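You operate a simulated robot arm through the tools that you are given. There is no shell and no other tool. Be economical: measure what you need, move in short steps, check, and stop when the job is done.

You are at the controls of a simulated robot arm. One attempt, no reset.

JOB
Press the yellow vent button two times. Take the blue case from the fitting bench and put it on the shelf under the base plate. Put the white valve with a black cap on the white coarse checker plate. Put the white pouch that says "washers" from the fitting bench on the top of the pallet load and the white pouch that says "clips" on the set-up bench. Take the filter core with blue ends on the fitting bench and put it away on the green mat. Put the blue disc marked "10" from the fitting bench on the plate behind the welder and the blue disc marked "7" on the packing bench. Pull the small cream door open. Any order will do. Set down upright: white valve with a black cap.

It is judged by the outcome, as a careful person would: the job done as asked, and still so three seconds after it is handed in. It fails if anything else is knocked over, pushed out of place, dropped, spilled or broken. A push-on lid holds only when it is set on centred and level and pressed home; a screw cap is set on level and turned clockwise until tight.

ROBOT AND FRAMES
A 7-joint arm with a two-finger parallel gripper on a trunk, on a base that drives. Base frame: it is fixed to the floor where the robot stands at the start and does not move with it; the origin is under the middle of the robot, x ahead of it, y to its left, z up; the surface under the hand at the start is at about z = 860. Readings come in mm, degrees, newtons and seconds.
With the tool pointing down near the work surface it reaches from about 220 to 740 mm from the robot's upright axis, wherever it stands. Its first joint turns from -166.0 to 166.0 degrees. Places, roughly: blue case [500, 0, 750]; blue disc [500, 250, 750]; coarse checker plate [-500, -1000, 750]; filter core with blue ends (2x2x3 cm) [500, 400, 900]; green mat (29x22 cm) [520, 1680, 860]; packing bench [-1600, -1100, 900]; plate behind the welder (29x15 cm) [-3400, 2100, 860]; set-up bench [500, 4900, 900]; shelf under the base plate [-1300, 2000, 400]; small cream door [-1200, 2100, 300]; top of the pallet load [-400, -1100, 700]; white pouch [500, 500, 1000]; white valve with a black cap [250, 0, 1000]; yellow vent button [500, -200, 900]. Payload 1.57 kg.
Tool frame: the origin (TCP) lies between the finger pads and is the grasp point; the fingertips stand 30 mm ahead of it; z points along the fingers, y is the line along which they close. The gripper opens to 110 mm. The fingers are 24 mm wide and 12 mm thick; the gripper's body (48 by 112 mm) begins 78 mm behind the TCP.
Orientation is that of the tool frame in the base frame, as [roll, pitch, yaw] about the fixed x, y, z axes, in that order (R = Rz(yaw) Ry(pitch) Rx(roll)). With the fingers straight down and closing along the base's y, the tool's x points along the base's -x, its y along +y and its z along -z.

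CONTROLS
- The arm moves only by the tool drive_tool. Its argument "plan" is a list of rows, each a list of 7 numbers: the turn, a rotation vector about the tool's x, y, z in degrees, then the shift along the tool's x, y, z in mm, then the finger opening in mm, from 0 to 110. In form: [[wx, wy, wz, tx, ty, tz, fingers], ...]. A call has 1 to 8 rows; each row shifts and turns the commanded pose from where the row before left it, along the tool's axes as they then stand. Rows are played at 5 a second. More than 50 mm and 8.6 degrees between two rows, or a gripper value outside its range, and nothing of the call is played. A pose out of reach is approached as far as the arm can. The call stops where the force on the tool passes 40 N (or 10 N more than at its start, if that is more) or the arm is blocked; 0.2 s more then pass. The fingers move at their own pace (about 45 mm/s each) and stop on an object; they squeeze with about 31 N. The grip force told is the motor's: it shows also when the fingers shut on nothing. Time passes only in rows, and 0.2 s behind the last, so rows that do not move let the fingers close. It gives the time, the measured TCP pose, the force on the tool (base axes), the opening and the grip force at its end, in the units of the frame above (readings bear some noise), with the torque about the TCP (base axes, N m) and any sound that the robot's microphone picked up.
- Cameras (640 x 400 px; columns grow to the right, rows downward): "scene" is now at [5.1, 126.5, 1571.8]; the picture's right is [-0.39, -0.92, 0.00], its down [-0.78, 0.33, -0.53] and it looks along [0.48, -0.21, -0.85] (base axes); focal length 214 px, centre (320, 200). "wrist" rides on the gripper at [70, 16, -141] in the tool frame; the picture's right is [-0.23, 0.97, 0.00], its down [-0.85, -0.20, -0.48] and it looks along [-0.47, -0.11, 0.88] (tool axes); focal length 222 px, centre (320, 200). There is no depth. A picture from a camera that has moved, and an enlarged one, comes with that camera's place and axes in the base frame and with its lens.
- capture(camera): a new picture of that camera. No time passes.
- slide_trunk(by): slides the trunk up (or, below 0, down) by that many mm; the arm and the scene camera ride with it, the base frame stays. It gives what a move gives, with no picture.
- roll_base(legs): drives the robot by 1 to 6 legs, each [ahead, turn to the left] in mm and degrees, along the robot's own axes; the way and the turn of a leg run together, so that a leg with both is an arc; at most 1500 mm and 180 degrees a leg. The arm and the cameras ride along, it lands a little off, and it stops where it bumps. It gives what a move gives.
- pan_tilt(pan, tilt): turns the head with the scene camera to pan (to the left, within 155 degrees either way) and tilt (down, from -29 to 69), counted from straight ahead of the robot. It gives what a move gives.
- inspect(camera, box): a new picture of the part [left, top, right, bottom] of that camera's present view, enlarged. No time passes.
- sign_off(): hands the job in; it is judged then, once.

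Work in short steps. Places have to be worked out from the pictures, the camera data and where the tool is seen: move nearer, look again, correct. Check each grasp and each placing, and mend what went wrong. You have 483 turns and 228 pictures in all, those below and enlarged ones among them. Open the gripper and draw the arm clear of the work before you hand the job in, unless the task says otherwise.

The tools are called after ">>>" as a command line: name --pt "numbers of a row" for each row, then --argument value for the rest, lists and objects as JSON in quotes. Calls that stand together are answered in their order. drive_tool: Moves the arm, as the interface text tells. Its arguments: {"type":"object","properties":{"plan":{"type":"array","items":{"type":"array","items":{"type":"number"}}}},"required":["plan"]} The other tools are called the same way: slide_trunk (by) slides the trunk up or down; roll_base (legs) drives the base; pan_tilt (pan, tilt) turns the head that bears the scene camera; capture (camera) takes a picture; inspect (camera, box) takes an enlarged picture of a part of a camera's view; sign_off () hands the job in.

At the start:

```text
time: 0.0
ee_pos: [472.8, 76.2, 1157.1]
ee_rot: [180.0, 0.0, 179.9]
wrist_force: [0.0, -0.5, -0.4]
torque: [0.03, 0.04, -0.02]
width: 110.1
grip_force: 0.0
trunk travel left (down, up): [-525.0, 65.0]
robot x, y, heading: [3.4, -2.1, 0.1]
head pan, tilt: [-23.2, 58.3]
```

scene: 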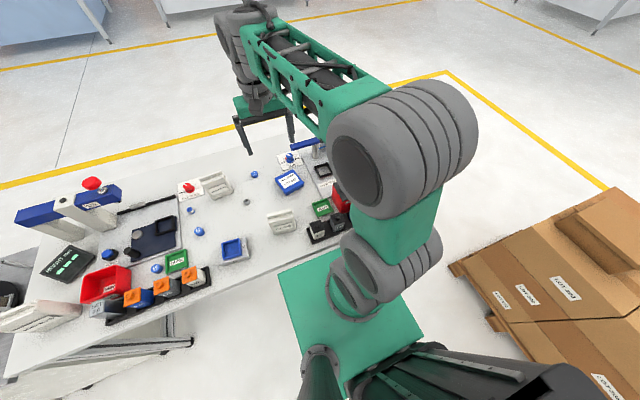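
wrist: 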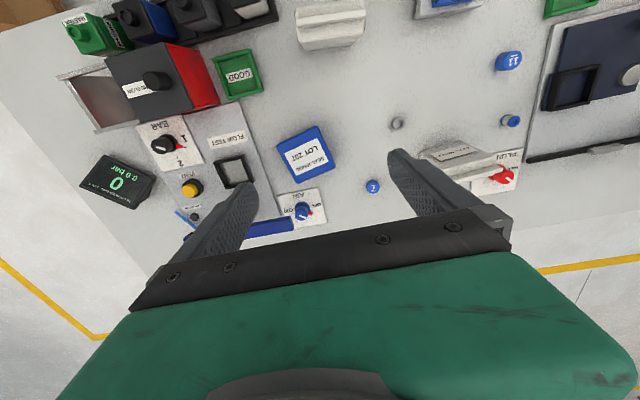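

I'll begin by looking closely at the bench from both cameras.

>>> inspect --camera "wrist" --box '[60, 0, 360, 250]'

>>> inspect --camera "wrist" --box '[340, 0, 640, 220]'

>>> inspect --camera "scene" --box '[0, 140, 340, 350]'

```text
1.60 times, centred on (210, 125) of wrist
camera zoom: at [402.3, 91.2, 1298.9], right [0.23, 0.97, 0.0], down [0.85, -0.2, 0.48], along [0.47, -0.11, -0.88], focal length 355 px, centre (496, 320)
```

zoom: 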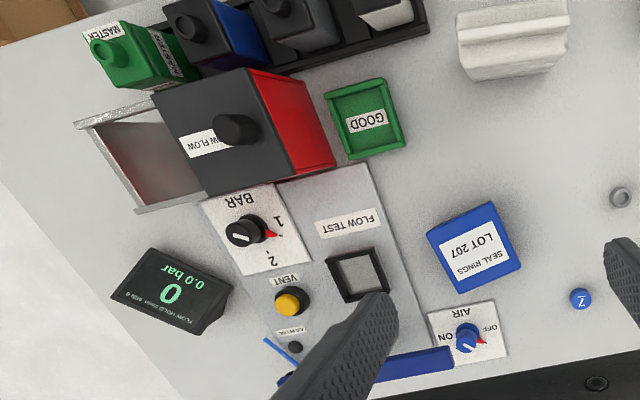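

```text
1.82 times, centred on (490, 110) of wrist
camera zoom: at [402.3, 91.2, 1298.9], right [0.23, 0.97, 0.0], down [0.85, -0.2, 0.48], along [0.47, -0.11, -0.88], focal length 404 px, centre (11, 364)
```

zoom: 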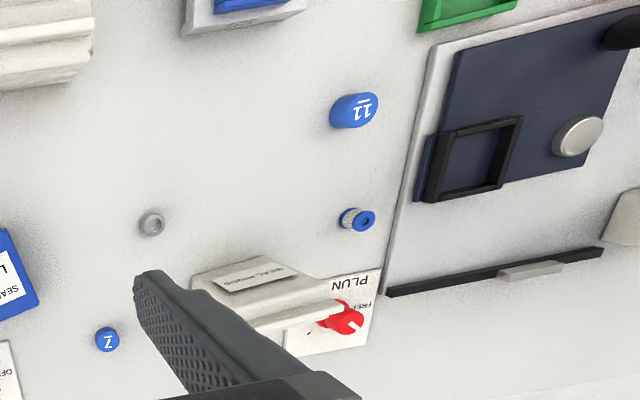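

```text
1.88 times, centred on (170, 245) of scene
camera zoom: at [5.1, 126.5, 1571.8], right [-0.39, -0.92, 0.0], down [-0.78, 0.33, -0.53], along [0.48, -0.21, -0.85], focal length 404 px, centre (602, 115)
```

zoom: 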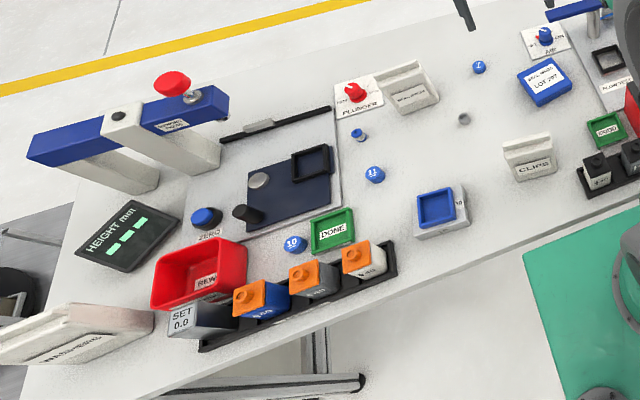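

Now look around the room to find the destinations.

>>> pan_tilt --pan 60 --tilt 25

>>> capture --camera "scene"

>>> pan_tilt --pan 140 --tilt 25

>>> capture --camera "scene"

>>> pan_tilt --pan -80 --tilt 35

>>> capture --camera "scene"

>>> pan_tilt --pan -140 --tilt 30

>>> capture --camera "scene"

```text
time: 1.6
ee_pos: [472.0, 74.5, 1157.0]
ee_rot: [180.0, 0.0, -179.9]
wrist_force: [0.4, 0.6, 1.0]
torque: [0.0, -0.03, -0.02]
width: 110.0
grip_force: 0.0
trunk travel left (down, up): [-525.0, 65.0]
robot x, y, heading: [0.6, -4.4, -0.2]
head pan, tilt: [60.0, 25.0]
```

```text
222 pictures are left
camera scene: at [-11.9, 233.2, 1619.8], right [0.87, -0.5, 0.0], down [-0.21, -0.37, -0.91], along [0.45, 0.78, -0.42], focal length 214 px, centre (320, 200)
```

scene: 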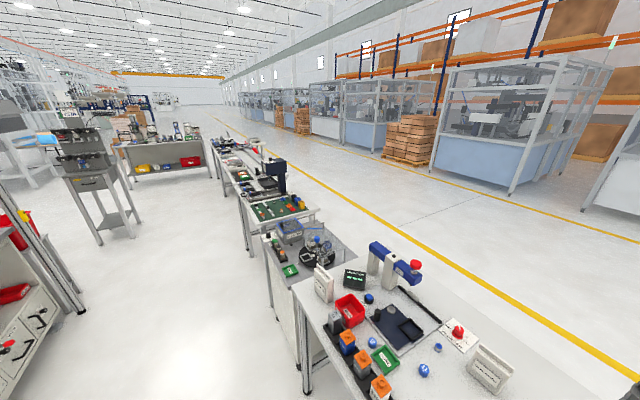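

```text
time: 3.1
ee_pos: [471.9, 74.5, 1157.4]
ee_rot: [-179.9, 0.0, 180.0]
wrist_force: [-0.2, -0.4, 0.1]
torque: [0.0, -0.01, 0.05]
width: 110.0
grip_force: 0.1
trunk travel left (down, up): [-525.0, 65.0]
robot x, y, heading: [2.5, 0.9, 0.1]
head pan, tilt: [140.0, 25.0]
```

```text
221 pictures are left
camera scene: at [-128.5, 212.7, 1619.9], right [0.64, 0.77, 0.0], down [0.32, -0.27, -0.91], along [-0.69, 0.58, -0.42], focal length 214 px, centre (320, 200)
```

scene: 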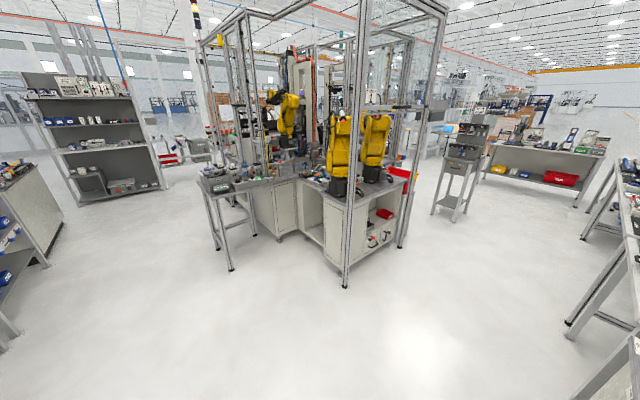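

```text
time: 6.3
ee_pos: [471.2, 75.0, 1157.5]
ee_rot: [-179.9, 0.0, -180.0]
wrist_force: [-0.4, 0.0, 0.6]
torque: [-0.03, 0.02, -0.02]
width: 109.9
grip_force: 0.0
trunk travel left (down, up): [-525.0, 65.0]
robot x, y, heading: [2.0, -4.0, 0.0]
head pan, tilt: [-80.0, 35.0]
```

```text
220 pictures are left
camera scene: at [-42.7, 66.7, 1604.1], right [-0.98, -0.17, 0.0], down [-0.1, 0.56, -0.82], along [0.14, -0.81, -0.57], focal length 214 px, centre (320, 200)
```

scene: 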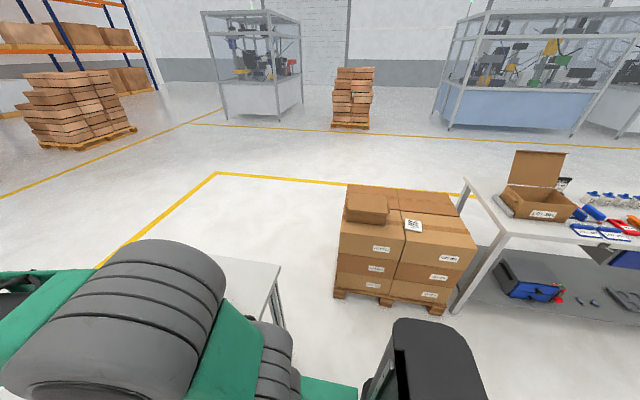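

```text
time: 7.6
ee_pos: [471.5, 75.3, 1157.2]
ee_rot: [180.0, 0.0, -180.0]
wrist_force: [1.1, 0.3, 0.5]
torque: [-0.03, -0.02, 0.03]
width: 109.9
grip_force: 0.0
trunk travel left (down, up): [-525.0, 65.0]
robot x, y, heading: [0.2, -4.9, 0.2]
head pan, tilt: [-140.0, 30.0]
```

```text
219 pictures are left
camera scene: at [-127.2, 95.3, 1611.9], right [-0.64, 0.77, 0.0], down [0.38, 0.32, -0.87], along [-0.66, -0.56, -0.5], focal length 214 px, centre (320, 200)
```

scene: 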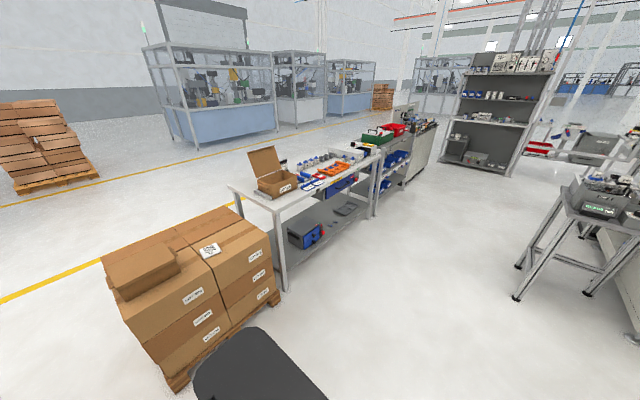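

Zoom on the pallet and packing bench area.

>>> inspect --camera "scene" --box '[100, 130, 300, 300]'

>>> inspect --camera "scene" --box '[230, 90, 450, 230]'

```text
2.35 times, centred on (200, 215) of scene
camera zoom: at [-127.2, 95.3, 1611.9], right [-0.64, 0.77, 0.0], down [0.38, 0.32, -0.87], along [-0.66, -0.56, -0.5], focal length 505 px, centre (602, 165)
```

zoom: 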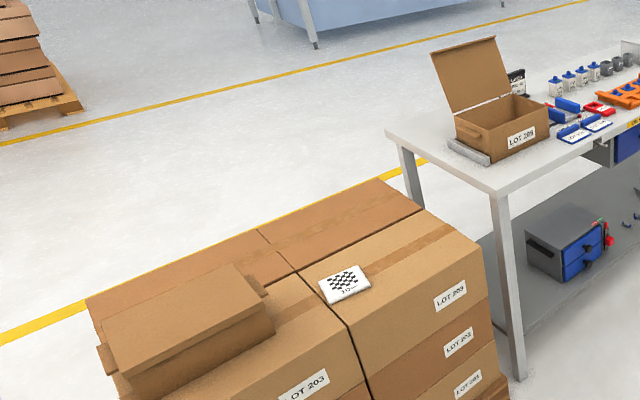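

```text
2.86 times, centred on (340, 160) of scene
camera zoom: at [-127.2, 95.3, 1611.9], right [-0.64, 0.77, 0.0], down [0.38, 0.32, -0.87], along [-0.66, -0.56, -0.5], focal length 613 px, centre (263, 314)
```

zoom: 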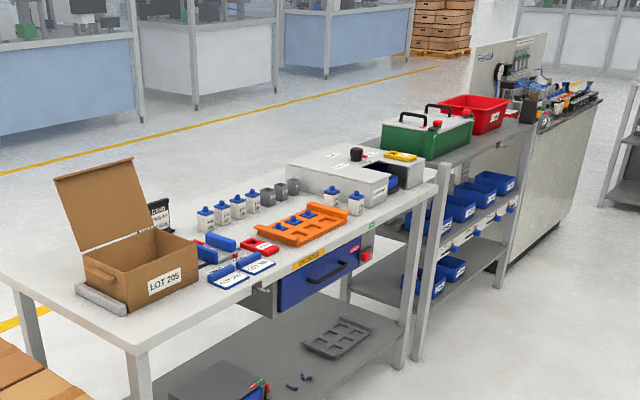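

The button is estimated near [538,-211]. I move above it at the present height with the fingers closing, then look.

>>> drive_tool --pt "0 0 0 -8 -46 0 0" --pt "0 0 0 -8 -46 0 0" --pt "0 0 0 -8 -46 0 0" --pt "0 0 0 -8 -46 10 0" --pt "0 0 0 -8 -46 20 0" --pt "0 0 0 -8 -40 30 0" --pt "0 0 0 0 0 40 0"

>>> capture --camera "wrist"

```text
refused: row 5 steps farther than a row can; nothing moved
```

```text
216 pictures are left
camera wrist: at [402.3, 91.2, 1299.0], right [0.23, 0.97, 0.0], down [0.85, -0.2, 0.48], along [0.47, -0.11, -0.88], focal length 222 px, centre (320, 200)
```

wrist: 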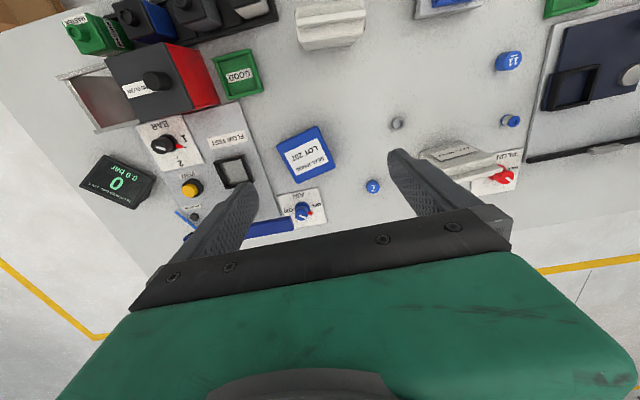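

Row length must stay below 50 mm in total; I redo it with smaller steps.

>>> drive_tool --pt "0 0 0 -8 -46 0 0" --pt "0 0 0 -8 -46 0 0" --pt "0 0 0 -8 -46 0 0" --pt "0 0 0 -8 -46 0 0" --pt "0 0 0 -8 -46 0 0" --pt "0 0 0 -8 -40 0 0" --pt "0 0 0 0 0 45 0" --pt "0 0 0 0 0 45 0"

>>> capture --camera "wrist"

```text
time: 9.4
ee_pos: [520.2, -194.0, 1066.1]
ee_rot: [180.0, 0.0, -179.9]
wrist_force: [0.2, 1.3, -0.5]
torque: [0.01, 0.0, 0.01]
width: 0.0
grip_force: 21.6
trunk travel left (down, up): [-525.0, 65.0]
robot x, y, heading: [2.0, 1.1, 0.0]
head pan, tilt: [-140.0, 30.0]
```

```text
215 pictures are left
camera wrist: at [450.3, -178.5, 1208.4], right [0.23, 0.97, 0.0], down [0.85, -0.2, 0.48], along [0.47, -0.11, -0.88], focal length 222 px, centre (320, 200)
```

wrist: 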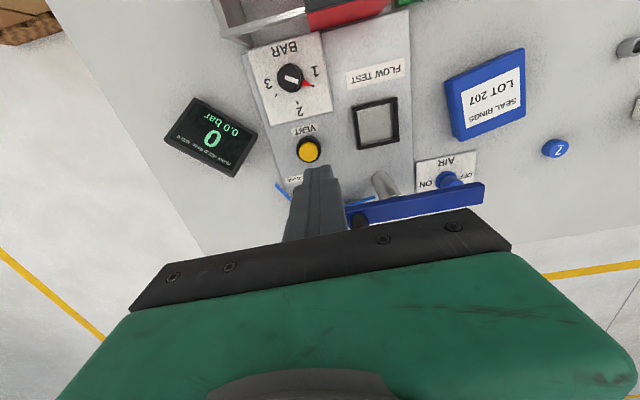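

The two views put the button top near [538,-217,877]. I move over it and descend to about 20 mm above it, then check.

>>> drive_tool --pt "0 0 0 -17 -23 0 0" --pt "0 0 0 0 0 45 0" --pt "0 0 0 0 0 45 0" --pt "0 0 0 0 0 35 0" --pt "0 0 0 0 0 0 0"

>>> capture --camera "wrist"

```text
time: 10.6
ee_pos: [536.8, -217.4, 940.4]
ee_rot: [180.0, 0.0, 180.0]
wrist_force: [-0.9, 0.2, -0.3]
torque: [-0.01, -0.01, -0.02]
width: 0.0
grip_force: 20.6
trunk travel left (down, up): [-525.0, 65.0]
robot x, y, heading: [5.2, -6.0, -0.1]
head pan, tilt: [-140.0, 30.0]
```

```text
214 pictures are left
camera wrist: at [467.3, -201.6, 1082.6], right [0.23, 0.97, 0.0], down [0.85, -0.2, 0.48], along [0.47, -0.11, -0.88], focal length 222 px, centre (320, 200)
```

wrist: 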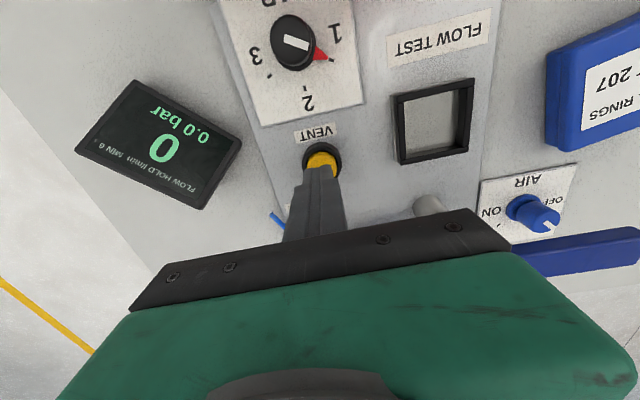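

Well aligned. I press down gently in small steps.

>>> drive_tool --pt "0 0 0 0 0 12 0" --pt "0 0 0 0 0 8 0" --pt "0 0 0 0 0 5 0" --pt "0 0 0 0 0 4 0" --pt "0 0 0 0 0 0 0"

```text
time: 11.8
ee_pos: [536.7, -218.3, 915.0]
ee_rot: [-179.9, 0.1, 179.9]
wrist_force: [-2.7, 2.7, 18.6]
torque: [0.05, 0.12, -0.01]
width: 0.0
grip_force: 21.9
trunk travel left (down, up): [-525.0, 65.0]
robot x, y, heading: [2.7, -1.4, 0.0]
head pan, tilt: [-140.0, 30.0]
heard: click
```

A click: first press. I lift off fully so that the button springs back.

>>> drive_tool --pt "0 0 0 0 0 -10 0" --pt "0 0 0 0 0 -10 0" --pt "0 0 0 0 0 0 0" --pt "0 0 0 0 0 0 0" --pt "0 0 0 0 0 0 0"

>>> capture --camera "wrist"

```text
time: 13.0
ee_pos: [536.4, -219.4, 933.4]
ee_rot: [-179.9, 0.0, -180.0]
wrist_force: [0.4, -0.7, 1.4]
torque: [-0.05, 0.0, 0.0]
width: 0.0
grip_force: 20.9
trunk travel left (down, up): [-525.0, 65.0]
robot x, y, heading: [-0.5, -1.5, -0.1]
head pan, tilt: [-140.0, 30.0]
```

```text
213 pictures are left
camera wrist: at [467.5, -202.1, 1074.7], right [0.23, 0.97, 0.0], down [0.85, -0.2, 0.48], along [0.47, -0.11, -0.88], focal length 222 px, centre (320, 200)
```

wrist: 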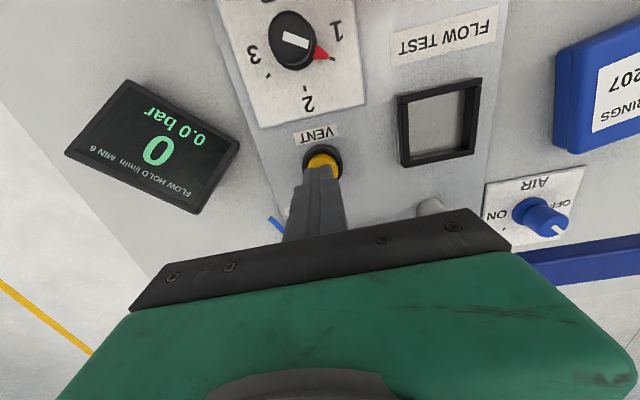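

Second press, same way.

>>> drive_tool --pt "0 0 0 0 0 10 0" --pt "0 0 0 0 0 6 0" --pt "0 0 0 0 0 4 0" --pt "0 0 0 0 0 2 0" --pt "0 0 0 0 0 0 0"

```text
time: 14.2
ee_pos: [537.3, -218.1, 914.0]
ee_rot: [-179.8, 0.3, 180.0]
wrist_force: [-2.6, 0.4, 25.7]
torque: [-0.01, 0.12, -0.06]
width: 0.1
grip_force: 21.3
trunk travel left (down, up): [-525.0, 65.0]
robot x, y, heading: [-1.0, -1.7, -0.0]
head pan, tilt: [-140.0, 30.0]
heard: click
```

Second click. I lift and go up for a survey of the right rack.

>>> drive_tool --pt "0 0 0 0 0 -40 0" --pt "0 0 0 0 0 -45 40" --pt "0 0 0 10 45 -10 80" --pt "0 0 0 40 20 -20 110" --pt "0 0 0 40 20 -20 110" --pt "0 0 0 40 20 0 110" --pt "0 0 0 40 20 0 110" --pt "0 0 0 0 0 0 110"

>>> capture --camera "wrist"

>>> pan_tilt --pan 0 --tilt 65

>>> capture --camera "scene"

```text
time: 16.0
ee_pos: [364.6, -93.8, 1047.8]
ee_rot: [-180.0, 0.0, -180.0]
wrist_force: [-0.7, 0.1, -0.2]
torque: [0.02, -0.02, 0.02]
width: 109.9
grip_force: 0.1
trunk travel left (down, up): [-525.0, 65.0]
robot x, y, heading: [3.9, -5.9, 0.1]
head pan, tilt: [-140.0, 30.0]
```

```text
212 pictures are left
camera wrist: at [296.2, -77.0, 1188.5], right [0.23, 0.97, 0.0], down [0.85, -0.2, 0.48], along [0.47, -0.11, -0.88], focal length 222 px, centre (320, 200)
```

wrist: 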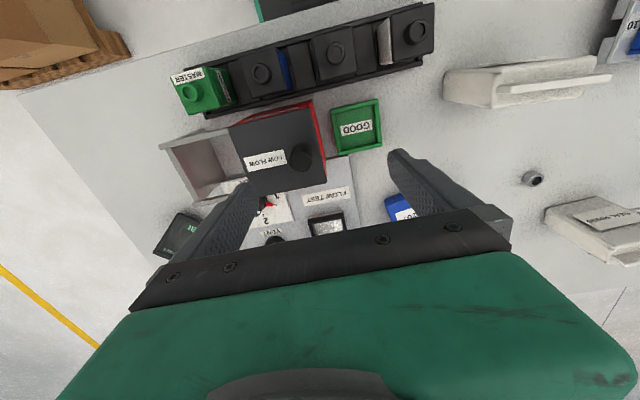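

```text
time: 18.2
ee_pos: [366.0, -93.1, 1046.1]
ee_rot: [-180.0, 0.0, 180.0]
wrist_force: [-0.3, -0.6, 0.3]
torque: [0.03, -0.02, -0.02]
width: 110.0
grip_force: 0.1
trunk travel left (down, up): [-525.0, 65.0]
robot x, y, heading: [0.3, -5.5, 0.1]
head pan, tilt: [0.0, 65.0]
```

```text
211 pictures are left
camera scene: at [2.7, 153.4, 1564.3], right [0.0, -1.0, 0.0], down [-0.91, 0.0, -0.42], along [0.42, 0.0, -0.91], focal length 214 px, centre (320, 200)
```

scene: 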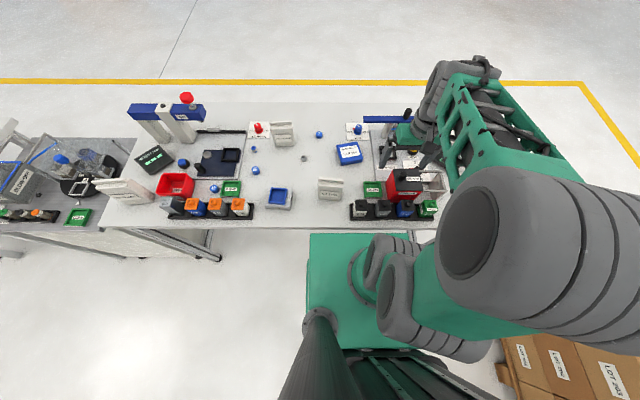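

>>> inspect --camera "scene" --box '[310, 150, 450, 240]'

>>> inspect --camera "scene" --box '[90, 80, 310, 230]'

```text
4.44 times, centred on (380, 195) of scene
camera zoom: at [2.7, 153.4, 1564.3], right [0.0, -1.0, 0.0], down [-0.91, 0.0, -0.42], along [0.42, 0.0, -0.91], focal length 953 px, centre (53, 222)
```

zoom: 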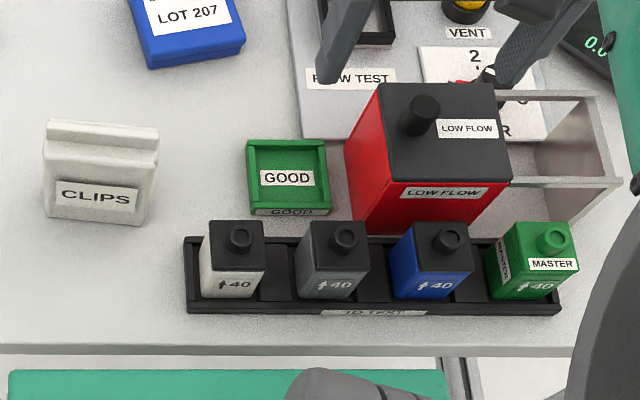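

```text
2.67 times, centred on (200, 155) of scene
camera zoom: at [2.7, 153.4, 1564.3], right [0.0, -1.0, 0.0], down [-0.91, 0.0, -0.42], along [0.42, 0.0, -0.91], focal length 572 px, centre (640, 320)
```

zoom: 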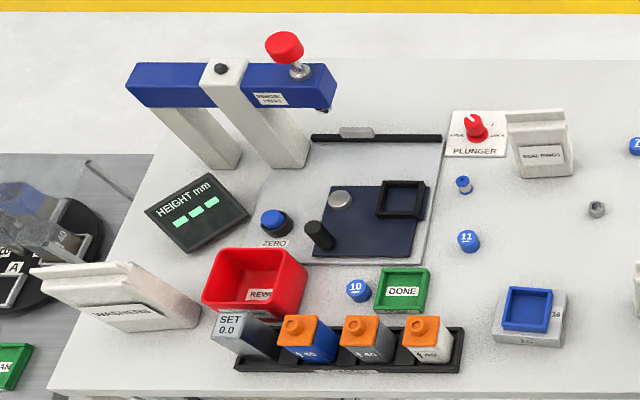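

The white valve with black cap is at about [283,17], top ≈932. I move above it and look before grasping.

>>> drive_tool --pt "0 0 0 27 36 0 110" --pt "0 0 0 27 37 0 90" --pt "0 0 0 28 37 0 66" --pt "0 0 0 0 0 36 66" --pt "0 0 0 0 0 0 66"

>>> capture --camera "wrist"

```text
time: 19.4
ee_pos: [284.5, 15.7, 1008.9]
ee_rot: [-180.0, 0.0, -180.0]
wrist_force: [0.3, -0.2, 0.2]
torque: [-0.01, 0.0, -0.04]
width: 65.8
grip_force: 0.0
trunk travel left (down, up): [-525.0, 65.0]
robot x, y, heading: [0.6, -3.0, 0.0]
head pan, tilt: [0.0, 65.0]
```

```text
208 pictures are left
camera wrist: at [214.5, 32.8, 1151.6], right [0.23, 0.97, 0.0], down [0.86, -0.2, 0.48], along [0.47, -0.11, -0.88], focal length 222 px, centre (320, 200)
```

wrist: 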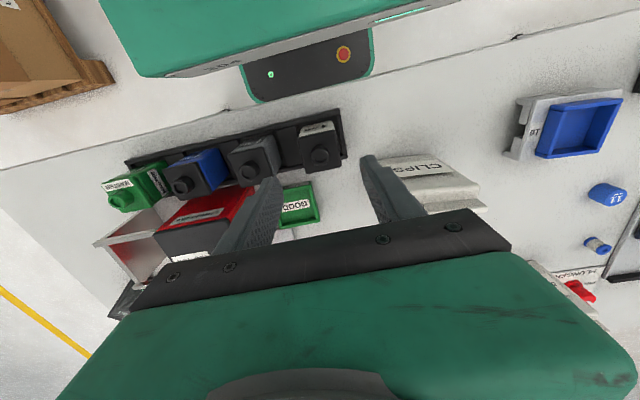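

Centre estimate [280,17]. I descend with the fingers straddling the valve in y, stopping with the tips about 15–20 mm above the bench top.

>>> drive_tool --pt "0 0 0 4 1 30 66" --pt "0 0 0 0 0 30 66" --pt "0 0 0 0 0 25 66" --pt "0 0 0 0 0 8 66" --pt "0 0 0 0 0 0 66"

>>> capture --camera "wrist"

>>> inspect --camera "scene" --box '[310, 150, 450, 240]'

```text
time: 20.6
ee_pos: [280.7, 18.0, 918.4]
ee_rot: [-179.9, -0.1, -180.0]
wrist_force: [-0.1, -0.6, 0.7]
torque: [0.03, 0.03, 0.03]
width: 66.0
grip_force: 0.2
trunk travel left (down, up): [-525.0, 65.0]
robot x, y, heading: [-0.2, -3.2, 0.2]
head pan, tilt: [0.0, 65.0]
```

```text
207 pictures are left
camera wrist: at [211.6, 33.7, 1058.5], right [0.23, 0.97, 0.0], down [0.85, -0.2, 0.48], along [0.47, -0.11, -0.88], focal length 222 px, centre (320, 200)
```

wrist: 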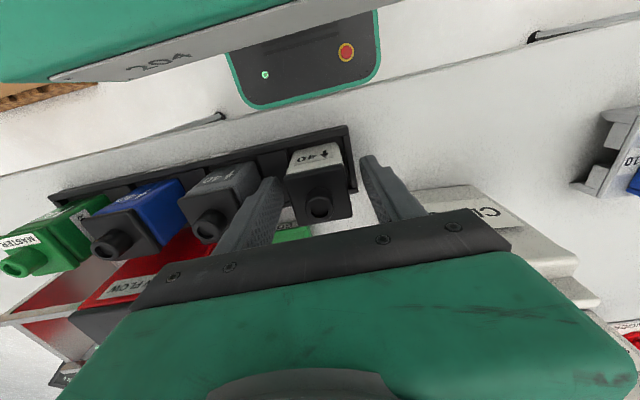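

```text
4.44 times, centred on (380, 195) of scene
camera zoom: at [2.6, 153.4, 1564.2], right [0.0, -1.0, 0.0], down [-0.91, 0.0, -0.42], along [0.42, 0.0, -0.91], focal length 953 px, centre (53, 222)
```

zoom: 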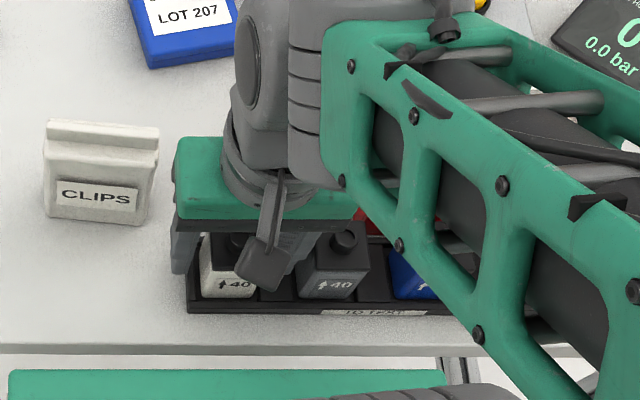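

The fingers straddle the valve with clearance to the grey one. Lower 10 mm and close.

>>> drive_tool --pt "0 0 0 0 0 10 66" --pt "0 0 0 0 0 0 40" --pt "0 0 0 0 0 0 30" --pt "0 0 0 0 0 0 20" --pt "0 0 0 0 0 0 20"

```text
time: 21.8
ee_pos: [281.4, 17.9, 907.4]
ee_rot: [180.0, 0.0, 180.0]
wrist_force: [0.8, -0.4, 0.4]
torque: [0.03, -0.01, -0.02]
width: 39.5
grip_force: 31.2
trunk travel left (down, up): [-525.0, 65.0]
robot x, y, heading: [1.1, -2.5, -0.0]
head pan, tilt: [0.0, 65.0]
```

Gripped at 39.5 mm. Lift straight up.

>>> drive_tool --pt "0 0 0 0 0 -10 20" --pt "0 0 0 0 0 -30 20" --pt "0 0 0 0 0 -40 20" --pt "0 0 0 0 0 -45 20" --pt "0 0 0 0 0 -45 20" --pt "0 0 0 0 0 0 20"

>>> capture --camera "wrist"

>>> capture --camera "scene"

```text
time: 23.2
ee_pos: [280.2, 17.6, 1076.8]
ee_rot: [-180.0, 0.0, -179.9]
wrist_force: [-0.7, -0.7, -0.5]
torque: [0.03, -0.01, -0.01]
width: 39.6
grip_force: 30.8
trunk travel left (down, up): [-525.0, 65.0]
robot x, y, heading: [1.9, 0.2, 0.1]
head pan, tilt: [0.0, 65.0]
```

```text
205 pictures are left
camera wrist: at [211.3, 33.7, 1219.0], right [0.23, 0.97, 0.0], down [0.85, -0.2, 0.48], along [0.47, -0.11, -0.88], focal length 222 px, centre (320, 200)
```

wrist: 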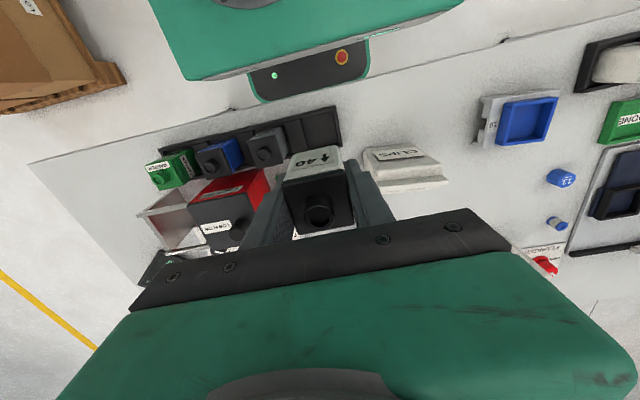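

```text
204 pictures are left
camera scene: at [2.6, 153.4, 1564.2], right [0.0, -1.0, 0.0], down [-0.91, 0.0, -0.42], along [0.42, 0.0, -0.91], focal length 214 px, centre (320, 200)
```

scene: 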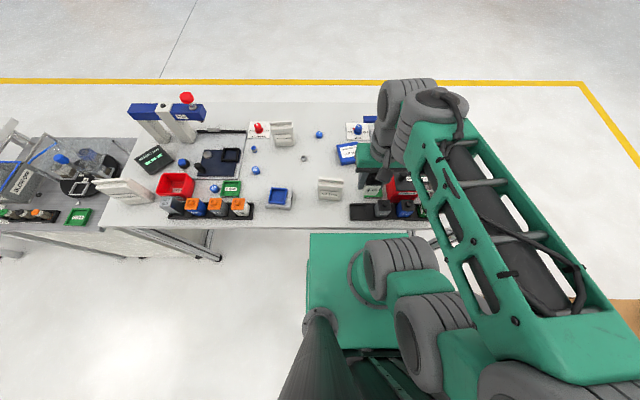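

The valve is held. I back away from the bench, turn right 90° and drive toward the pallet, leaving a margin.

>>> roll_base --legs '[[-420, 0], [0, -90], [380, 0]]'

>>> pan_tilt --pan 20 --tilt 55

>>> capture --camera "scene"

```text
time: 31.6
ee_pos: [-403.4, -663.1, 1076.1]
ee_rot: [180.0, 0.0, 89.5]
wrist_force: [0.0, -0.1, 0.2]
torque: [-0.02, 0.01, 0.01]
width: 39.5
grip_force: 31.3
trunk travel left (down, up): [-525.0, 65.0]
robot x, y, heading: [-420.8, -386.7, -90.1]
head pan, tilt: [0.0, 65.0]
```

```text
time: 32.4
ee_pos: [-404.1, -664.7, 1076.0]
ee_rot: [180.0, -0.1, 89.4]
wrist_force: [0.3, -0.6, 0.6]
torque: [-0.03, -0.02, 0.01]
width: 39.5
grip_force: 31.3
trunk travel left (down, up): [-525.0, 65.0]
robot x, y, heading: [-421.2, -380.2, -90.4]
head pan, tilt: [20.0, 55.0]
```

```text
203 pictures are left
camera scene: at [-240.5, -390.5, 1575.8], right [-0.94, -0.33, 0.0], down [-0.27, 0.77, -0.57], along [0.19, -0.54, -0.82], focal length 214 px, centre (320, 200)
```

scene: 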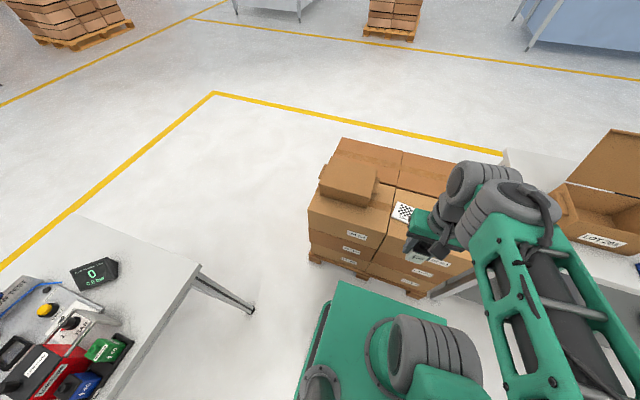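

The pallet and checker plate are in view at roughly [-425,-1005,~730]. I drive 90 mm nearer and move the tool forward, then look with the wrist camera.

>>> roll_base --legs '[[90, 0]]'

>>> drive_tool --pt "0 0 0 -45 0 0 20" --pt "0 0 0 -45 0 0 20" --pt "0 0 0 0 0 0 20"

>>> capture --camera "wrist"

>>> capture --camera "scene"

```text
time: 33.5
ee_pos: [-404.2, -753.8, 1076.8]
ee_rot: [180.0, 0.0, 89.5]
wrist_force: [0.1, -0.2, -0.9]
torque: [0.01, 0.01, 0.01]
width: 39.4
grip_force: 31.1
trunk travel left (down, up): [-525.0, 65.0]
robot x, y, heading: [-422.3, -475.8, -90.4]
head pan, tilt: [20.0, 55.0]
```

```text
time: 34.3
ee_pos: [-404.6, -844.3, 1076.4]
ee_rot: [-179.9, 0.0, 89.4]
wrist_force: [-1.3, -0.6, -0.7]
torque: [-0.03, 0.01, -0.03]
width: 39.5
grip_force: 30.4
trunk travel left (down, up): [-525.0, 65.0]
robot x, y, heading: [-423.7, -473.1, -90.7]
head pan, tilt: [20.0, 55.0]
```

```text
202 pictures are left
camera wrist: at [-387.6, -774.8, 1218.3], right [0.97, -0.23, 0.0], down [-0.21, -0.85, 0.48], along [-0.11, -0.47, -0.88], focal length 222 px, centre (320, 200)
```

wrist: 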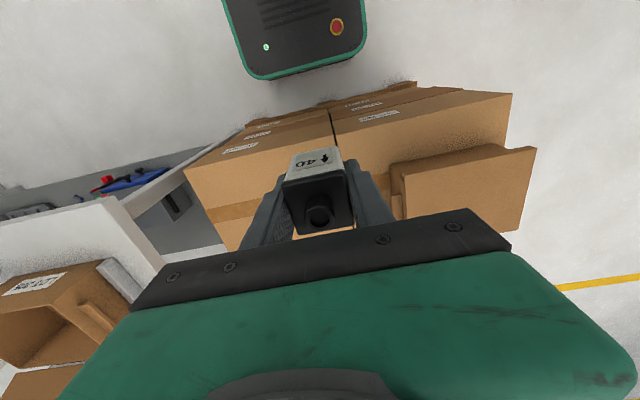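

```text
201 pictures are left
camera scene: at [-241.1, -480.2, 1575.8], right [-0.94, -0.34, 0.0], down [-0.27, 0.77, -0.57], along [0.19, -0.54, -0.82], focal length 214 px, centre (320, 200)
```

scene: 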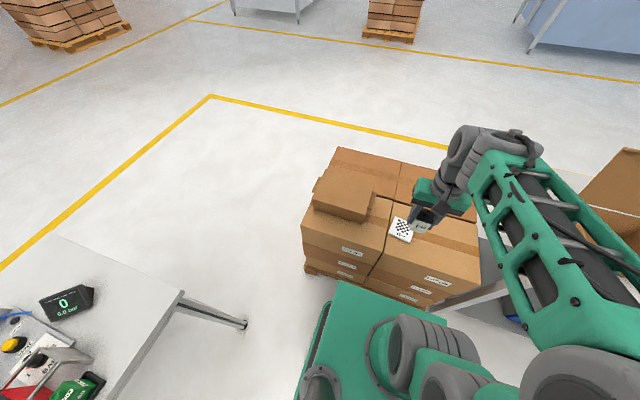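

>>> inspect --camera "scene" --box '[290, 140, 490, 280]'

```text
2.86 times, centred on (390, 210) of scene
camera zoom: at [-241.1, -480.2, 1575.8], right [-0.94, -0.34, 0.0], down [-0.27, 0.77, -0.57], along [0.19, -0.54, -0.82], focal length 613 px, centre (120, 171)
```

zoom: 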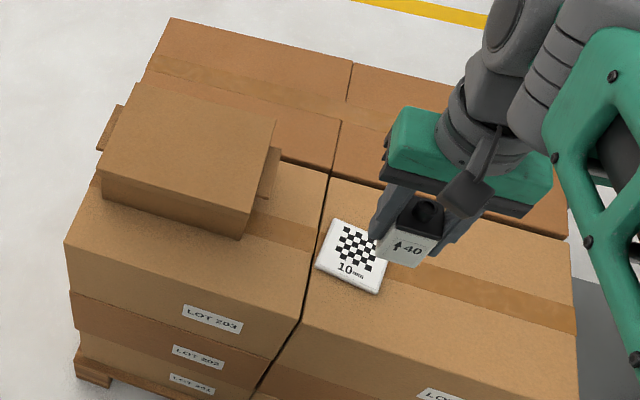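

The plate is hidden by the held valve in the wrist view; I shift the tool sideways 100 mm to see it.

>>> drive_tool --pt "0 0 0 0 -48 0 20" --pt "0 0 0 0 -48 0 20" --pt "0 0 0 0 -48 0 20" --pt "0 0 0 0 0 0 20"

>>> capture --camera "wrist"

```text
time: 35.3
ee_pos: [-548.3, -844.3, 1076.2]
ee_rot: [180.0, -0.1, 89.6]
wrist_force: [-0.4, 0.3, -0.6]
torque: [0.0, -0.01, 0.01]
width: 39.6
grip_force: 31.2
trunk travel left (down, up): [-525.0, 65.0]
robot x, y, heading: [-418.6, -475.0, -90.5]
head pan, tilt: [20.0, 55.0]
```

```text
199 pictures are left
camera wrist: at [-532.2, -773.2, 1217.8], right [0.97, -0.23, 0.0], down [-0.21, -0.85, 0.48], along [-0.11, -0.47, -0.88], focal length 222 px, centre (320, 200)
```

wrist: 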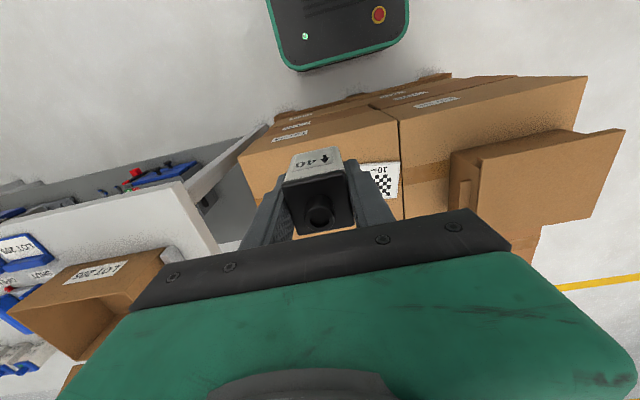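

Triangulated plate top centre ≈ [-436,-1015,728]. I move over it and lower in stages.

>>> drive_tool --pt "0 0 0 -39 28 0 20" --pt "0 0 0 -39 28 0 20" --pt "0 0 0 -39 28 0 20" --pt "0 0 0 -39 28 0 20" --pt "0 0 0 -15 0 30 20" --pt "0 0 0 0 0 45 20" --pt "0 0 0 0 0 45 20" --pt "0 0 0 0 0 0 20"

>>> drive_tool --pt "0 0 0 0 0 45 20" --pt "0 0 0 0 0 45 20" --pt "0 0 0 0 0 45 20" --pt "0 0 0 0 0 20 20" --pt "0 0 0 0 0 0 20"

>>> inspect --camera "scene" --box '[340, 170, 480, 280]'

>>> capture --camera "wrist"

```text
time: 37.1
ee_pos: [-438.4, -1015.6, 954.5]
ee_rot: [-179.9, -0.1, 89.5]
wrist_force: [0.1, -0.2, -2.1]
torque: [0.01, 0.0, -0.02]
width: 39.4
grip_force: 30.4
trunk travel left (down, up): [-525.0, 65.0]
robot x, y, heading: [-424.4, -467.2, -90.5]
head pan, tilt: [20.0, 55.0]
```

```text
time: 38.3
ee_pos: [-439.3, -1013.6, 800.9]
ee_rot: [179.9, -0.1, 89.5]
wrist_force: [-0.2, -0.1, -0.2]
torque: [-0.01, 0.01, 0.02]
width: 39.3
grip_force: 31.3
trunk travel left (down, up): [-525.0, 65.0]
robot x, y, heading: [-424.2, -469.9, -90.3]
head pan, tilt: [20.0, 55.0]
```

```text
3.64 times, centred on (410, 225) of scene
camera zoom: at [-241.1, -480.3, 1575.9], right [-0.94, -0.34, 0.0], down [-0.27, 0.77, -0.57], along [0.19, -0.54, -0.82], focal length 780 px, centre (-7, 109)
```

zoom: 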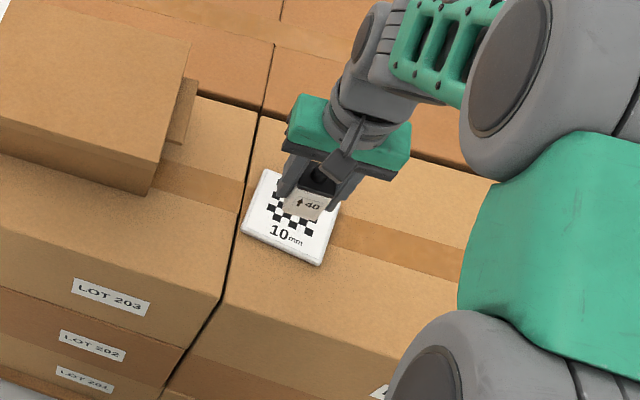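

```text
197 pictures are left
camera wrist: at [-421.4, -944.5, 942.2], right [0.97, -0.23, 0.0], down [-0.21, -0.85, 0.48], along [-0.11, -0.47, -0.88], focal length 222 px, centre (320, 200)
```

wrist: 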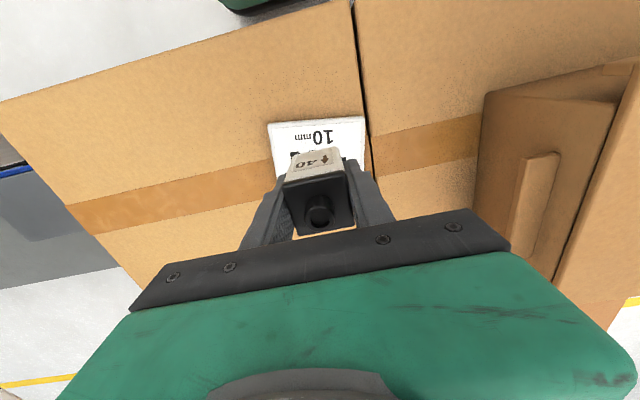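

The valve is over the plate. Lower slowly until contact.

>>> drive_tool --pt "0 0 0 0 0 12 20" --pt "0 0 0 0 0 8 20" --pt "0 0 0 0 0 6 20" --pt "0 0 0 0 0 0 20"

>>> inspect --camera "scene" --box '[360, 190, 440, 250]'

```text
time: 39.3
ee_pos: [-439.0, -1014.4, 773.2]
ee_rot: [-180.0, 0.0, 89.5]
wrist_force: [-0.2, 0.5, -1.5]
torque: [0.01, 0.01, -0.01]
width: 39.6
grip_force: 31.3
trunk travel left (down, up): [-525.0, 65.0]
robot x, y, heading: [-420.8, -473.1, -90.2]
head pan, tilt: [20.0, 55.0]
```

```text
6.67 times, centred on (400, 220) of scene
camera zoom: at [-241.1, -480.4, 1575.9], right [-0.94, -0.34, 0.0], down [-0.27, 0.77, -0.57], along [0.19, -0.54, -0.82], focal length 1430 px, centre (-213, 67)
```

zoom: 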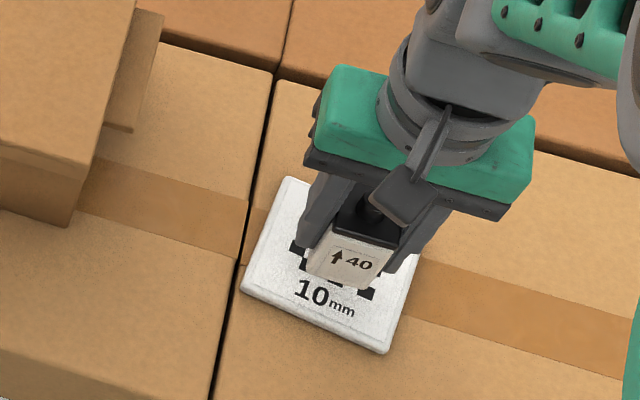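

>>> drive_tool --pt "0 0 0 0 0 4 20" --pt "0 0 0 0 0 3 20" --pt "0 0 0 0 0 3 20" --pt "0 0 0 0 0 0 20"

```text
time: 40.3
ee_pos: [-439.1, -1013.5, 766.0]
ee_rot: [-180.0, 0.0, 89.6]
wrist_force: [-0.1, -0.3, -0.7]
torque: [-0.01, 0.0, 0.03]
width: 39.6
grip_force: 31.4
trunk travel left (down, up): [-525.0, 65.0]
robot x, y, heading: [-425.7, -470.6, -90.6]
head pan, tilt: [20.0, 55.0]
```

>>> drive_tool --pt "0 0 0 0 0 3 20" --pt "0 0 0 0 0 2 20" --pt "0 0 0 0 0 0 20" --pt "0 0 0 0 0 0 20"

>>> inspect --camera "scene" --box '[360, 190, 440, 250]'

```text
time: 41.3
ee_pos: [-438.3, -1012.9, 760.6]
ee_rot: [-179.9, -0.1, 89.5]
wrist_force: [-0.2, -0.5, -0.8]
torque: [0.02, 0.02, -0.03]
width: 39.5
grip_force: 31.2
trunk travel left (down, up): [-525.0, 65.0]
robot x, y, heading: [-419.7, -468.1, -90.3]
head pan, tilt: [20.0, 55.0]
```

```text
6.67 times, centred on (400, 220) of scene
camera zoom: at [-241.1, -480.4, 1575.9], right [-0.94, -0.34, 0.0], down [-0.27, 0.77, -0.57], along [0.19, -0.54, -0.82], focal length 1430 px, centre (-213, 67)
```

zoom: 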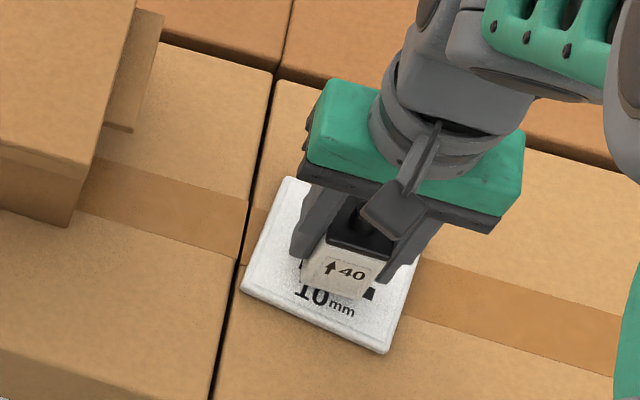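

>>> drive_tool --pt "0 0 0 0 0 3 20" --pt "0 0 0 0 0 3 20" --pt "0 0 0 0 0 3 20" --pt "0 0 0 0 0 0 20"

>>> inspect --camera "scene" --box '[360, 190, 440, 250]'

```text
time: 42.3
ee_pos: [-440.2, -1013.9, 751.0]
ee_rot: [-180.0, 0.0, 89.6]
wrist_force: [1.2, 0.5, -0.5]
torque: [0.02, -0.01, 0.01]
width: 39.6
grip_force: 31.0
trunk travel left (down, up): [-525.0, 65.0]
robot x, y, heading: [-424.2, -472.2, -90.4]
head pan, tilt: [20.0, 55.0]
```

```text
6.67 times, centred on (400, 220) of scene
camera zoom: at [-241.1, -480.4, 1575.9], right [-0.94, -0.34, 0.0], down [-0.27, 0.77, -0.57], along [0.19, -0.54, -0.82], focal length 1430 px, centre (-213, 67)
```

zoom: 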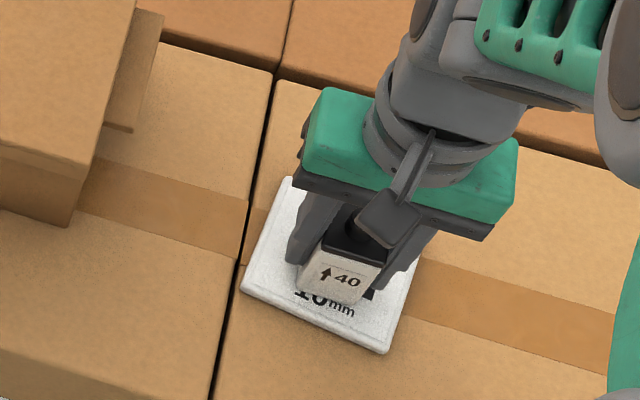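

I shift 8 mm further from the robot to keep it centred and continue down.

>>> drive_tool --pt "0 0 0 -9 2 0 20" --pt "0 0 0 0 0 3 20" --pt "0 0 0 0 0 3 20" --pt "0 0 0 0 0 3 20" --pt "0 0 0 0 0 0 20"

>>> inspect --camera "scene" --box '[360, 190, 440, 250]'

```text
time: 43.5
ee_pos: [-436.9, -1024.2, 745.7]
ee_rot: [-179.9, 0.4, 89.5]
wrist_force: [-1.8, -3.7, 25.8]
torque: [-0.12, 0.04, 0.0]
width: 39.5
grip_force: 31.0
trunk travel left (down, up): [-525.0, 65.0]
robot x, y, heading: [-423.1, -467.9, -90.4]
head pan, tilt: [20.0, 55.0]
```

```text
6.67 times, centred on (400, 220) of scene
camera zoom: at [-241.2, -478.5, 1576.0], right [-0.94, -0.33, 0.0], down [-0.27, 0.77, -0.57], along [0.19, -0.54, -0.82], focal length 1430 px, centre (-213, 67)
```

zoom: 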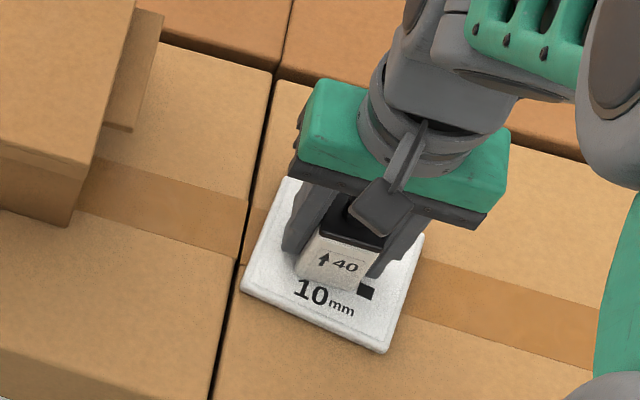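

Contact (26 N). I ease up slightly to relieve the load and open the fingers.

>>> drive_tool --pt "0 0 0 0 0 -3 20" --pt "0 0 0 0 0 0 20" --pt "0 0 0 0 0 0 46" --pt "0 0 0 0 0 0 58" --pt "0 0 0 0 0 0 58"

>>> drive_tool --pt "0 0 0 0 0 -15 58" --pt "0 0 0 0 0 -40 58" --pt "0 0 0 0 0 -45 58" --pt "0 0 0 0 0 -45 58" --pt "0 0 0 0 0 -45 58" --pt "0 0 0 0 0 -45 58" --pt "0 0 0 30 0 -30 58" --pt "0 0 0 40 0 0 58"

>>> inspect --camera "scene" --box '[300, 140, 480, 260]'

```text
time: 44.7
ee_pos: [-435.5, -1022.5, 745.1]
ee_rot: [-180.0, -0.1, 89.6]
wrist_force: [0.6, 0.6, 0.6]
torque: [0.01, 0.0, -0.02]
width: 58.1
grip_force: 0.1
trunk travel left (down, up): [-525.0, 65.0]
robot x, y, heading: [-421.5, -472.2, -90.3]
head pan, tilt: [20.0, 55.0]
```

```text
time: 46.5
ee_pos: [-435.6, -952.5, 1011.3]
ee_rot: [-179.9, -0.1, 89.5]
wrist_force: [0.3, 0.3, -0.1]
torque: [0.02, -0.02, 0.02]
width: 58.2
grip_force: 0.0
trunk travel left (down, up): [-525.0, 65.0]
robot x, y, heading: [-422.1, -472.6, -90.3]
head pan, tilt: [20.0, 55.0]
```

```text
3.33 times, centred on (390, 200) of scene
camera zoom: at [-241.1, -479.6, 1575.9], right [-0.94, -0.34, 0.0], down [-0.27, 0.77, -0.57], along [0.19, -0.54, -0.82], focal length 715 px, centre (87, 200)
```

zoom: 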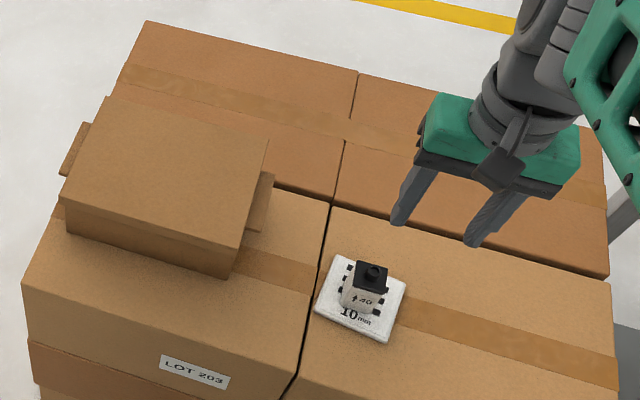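

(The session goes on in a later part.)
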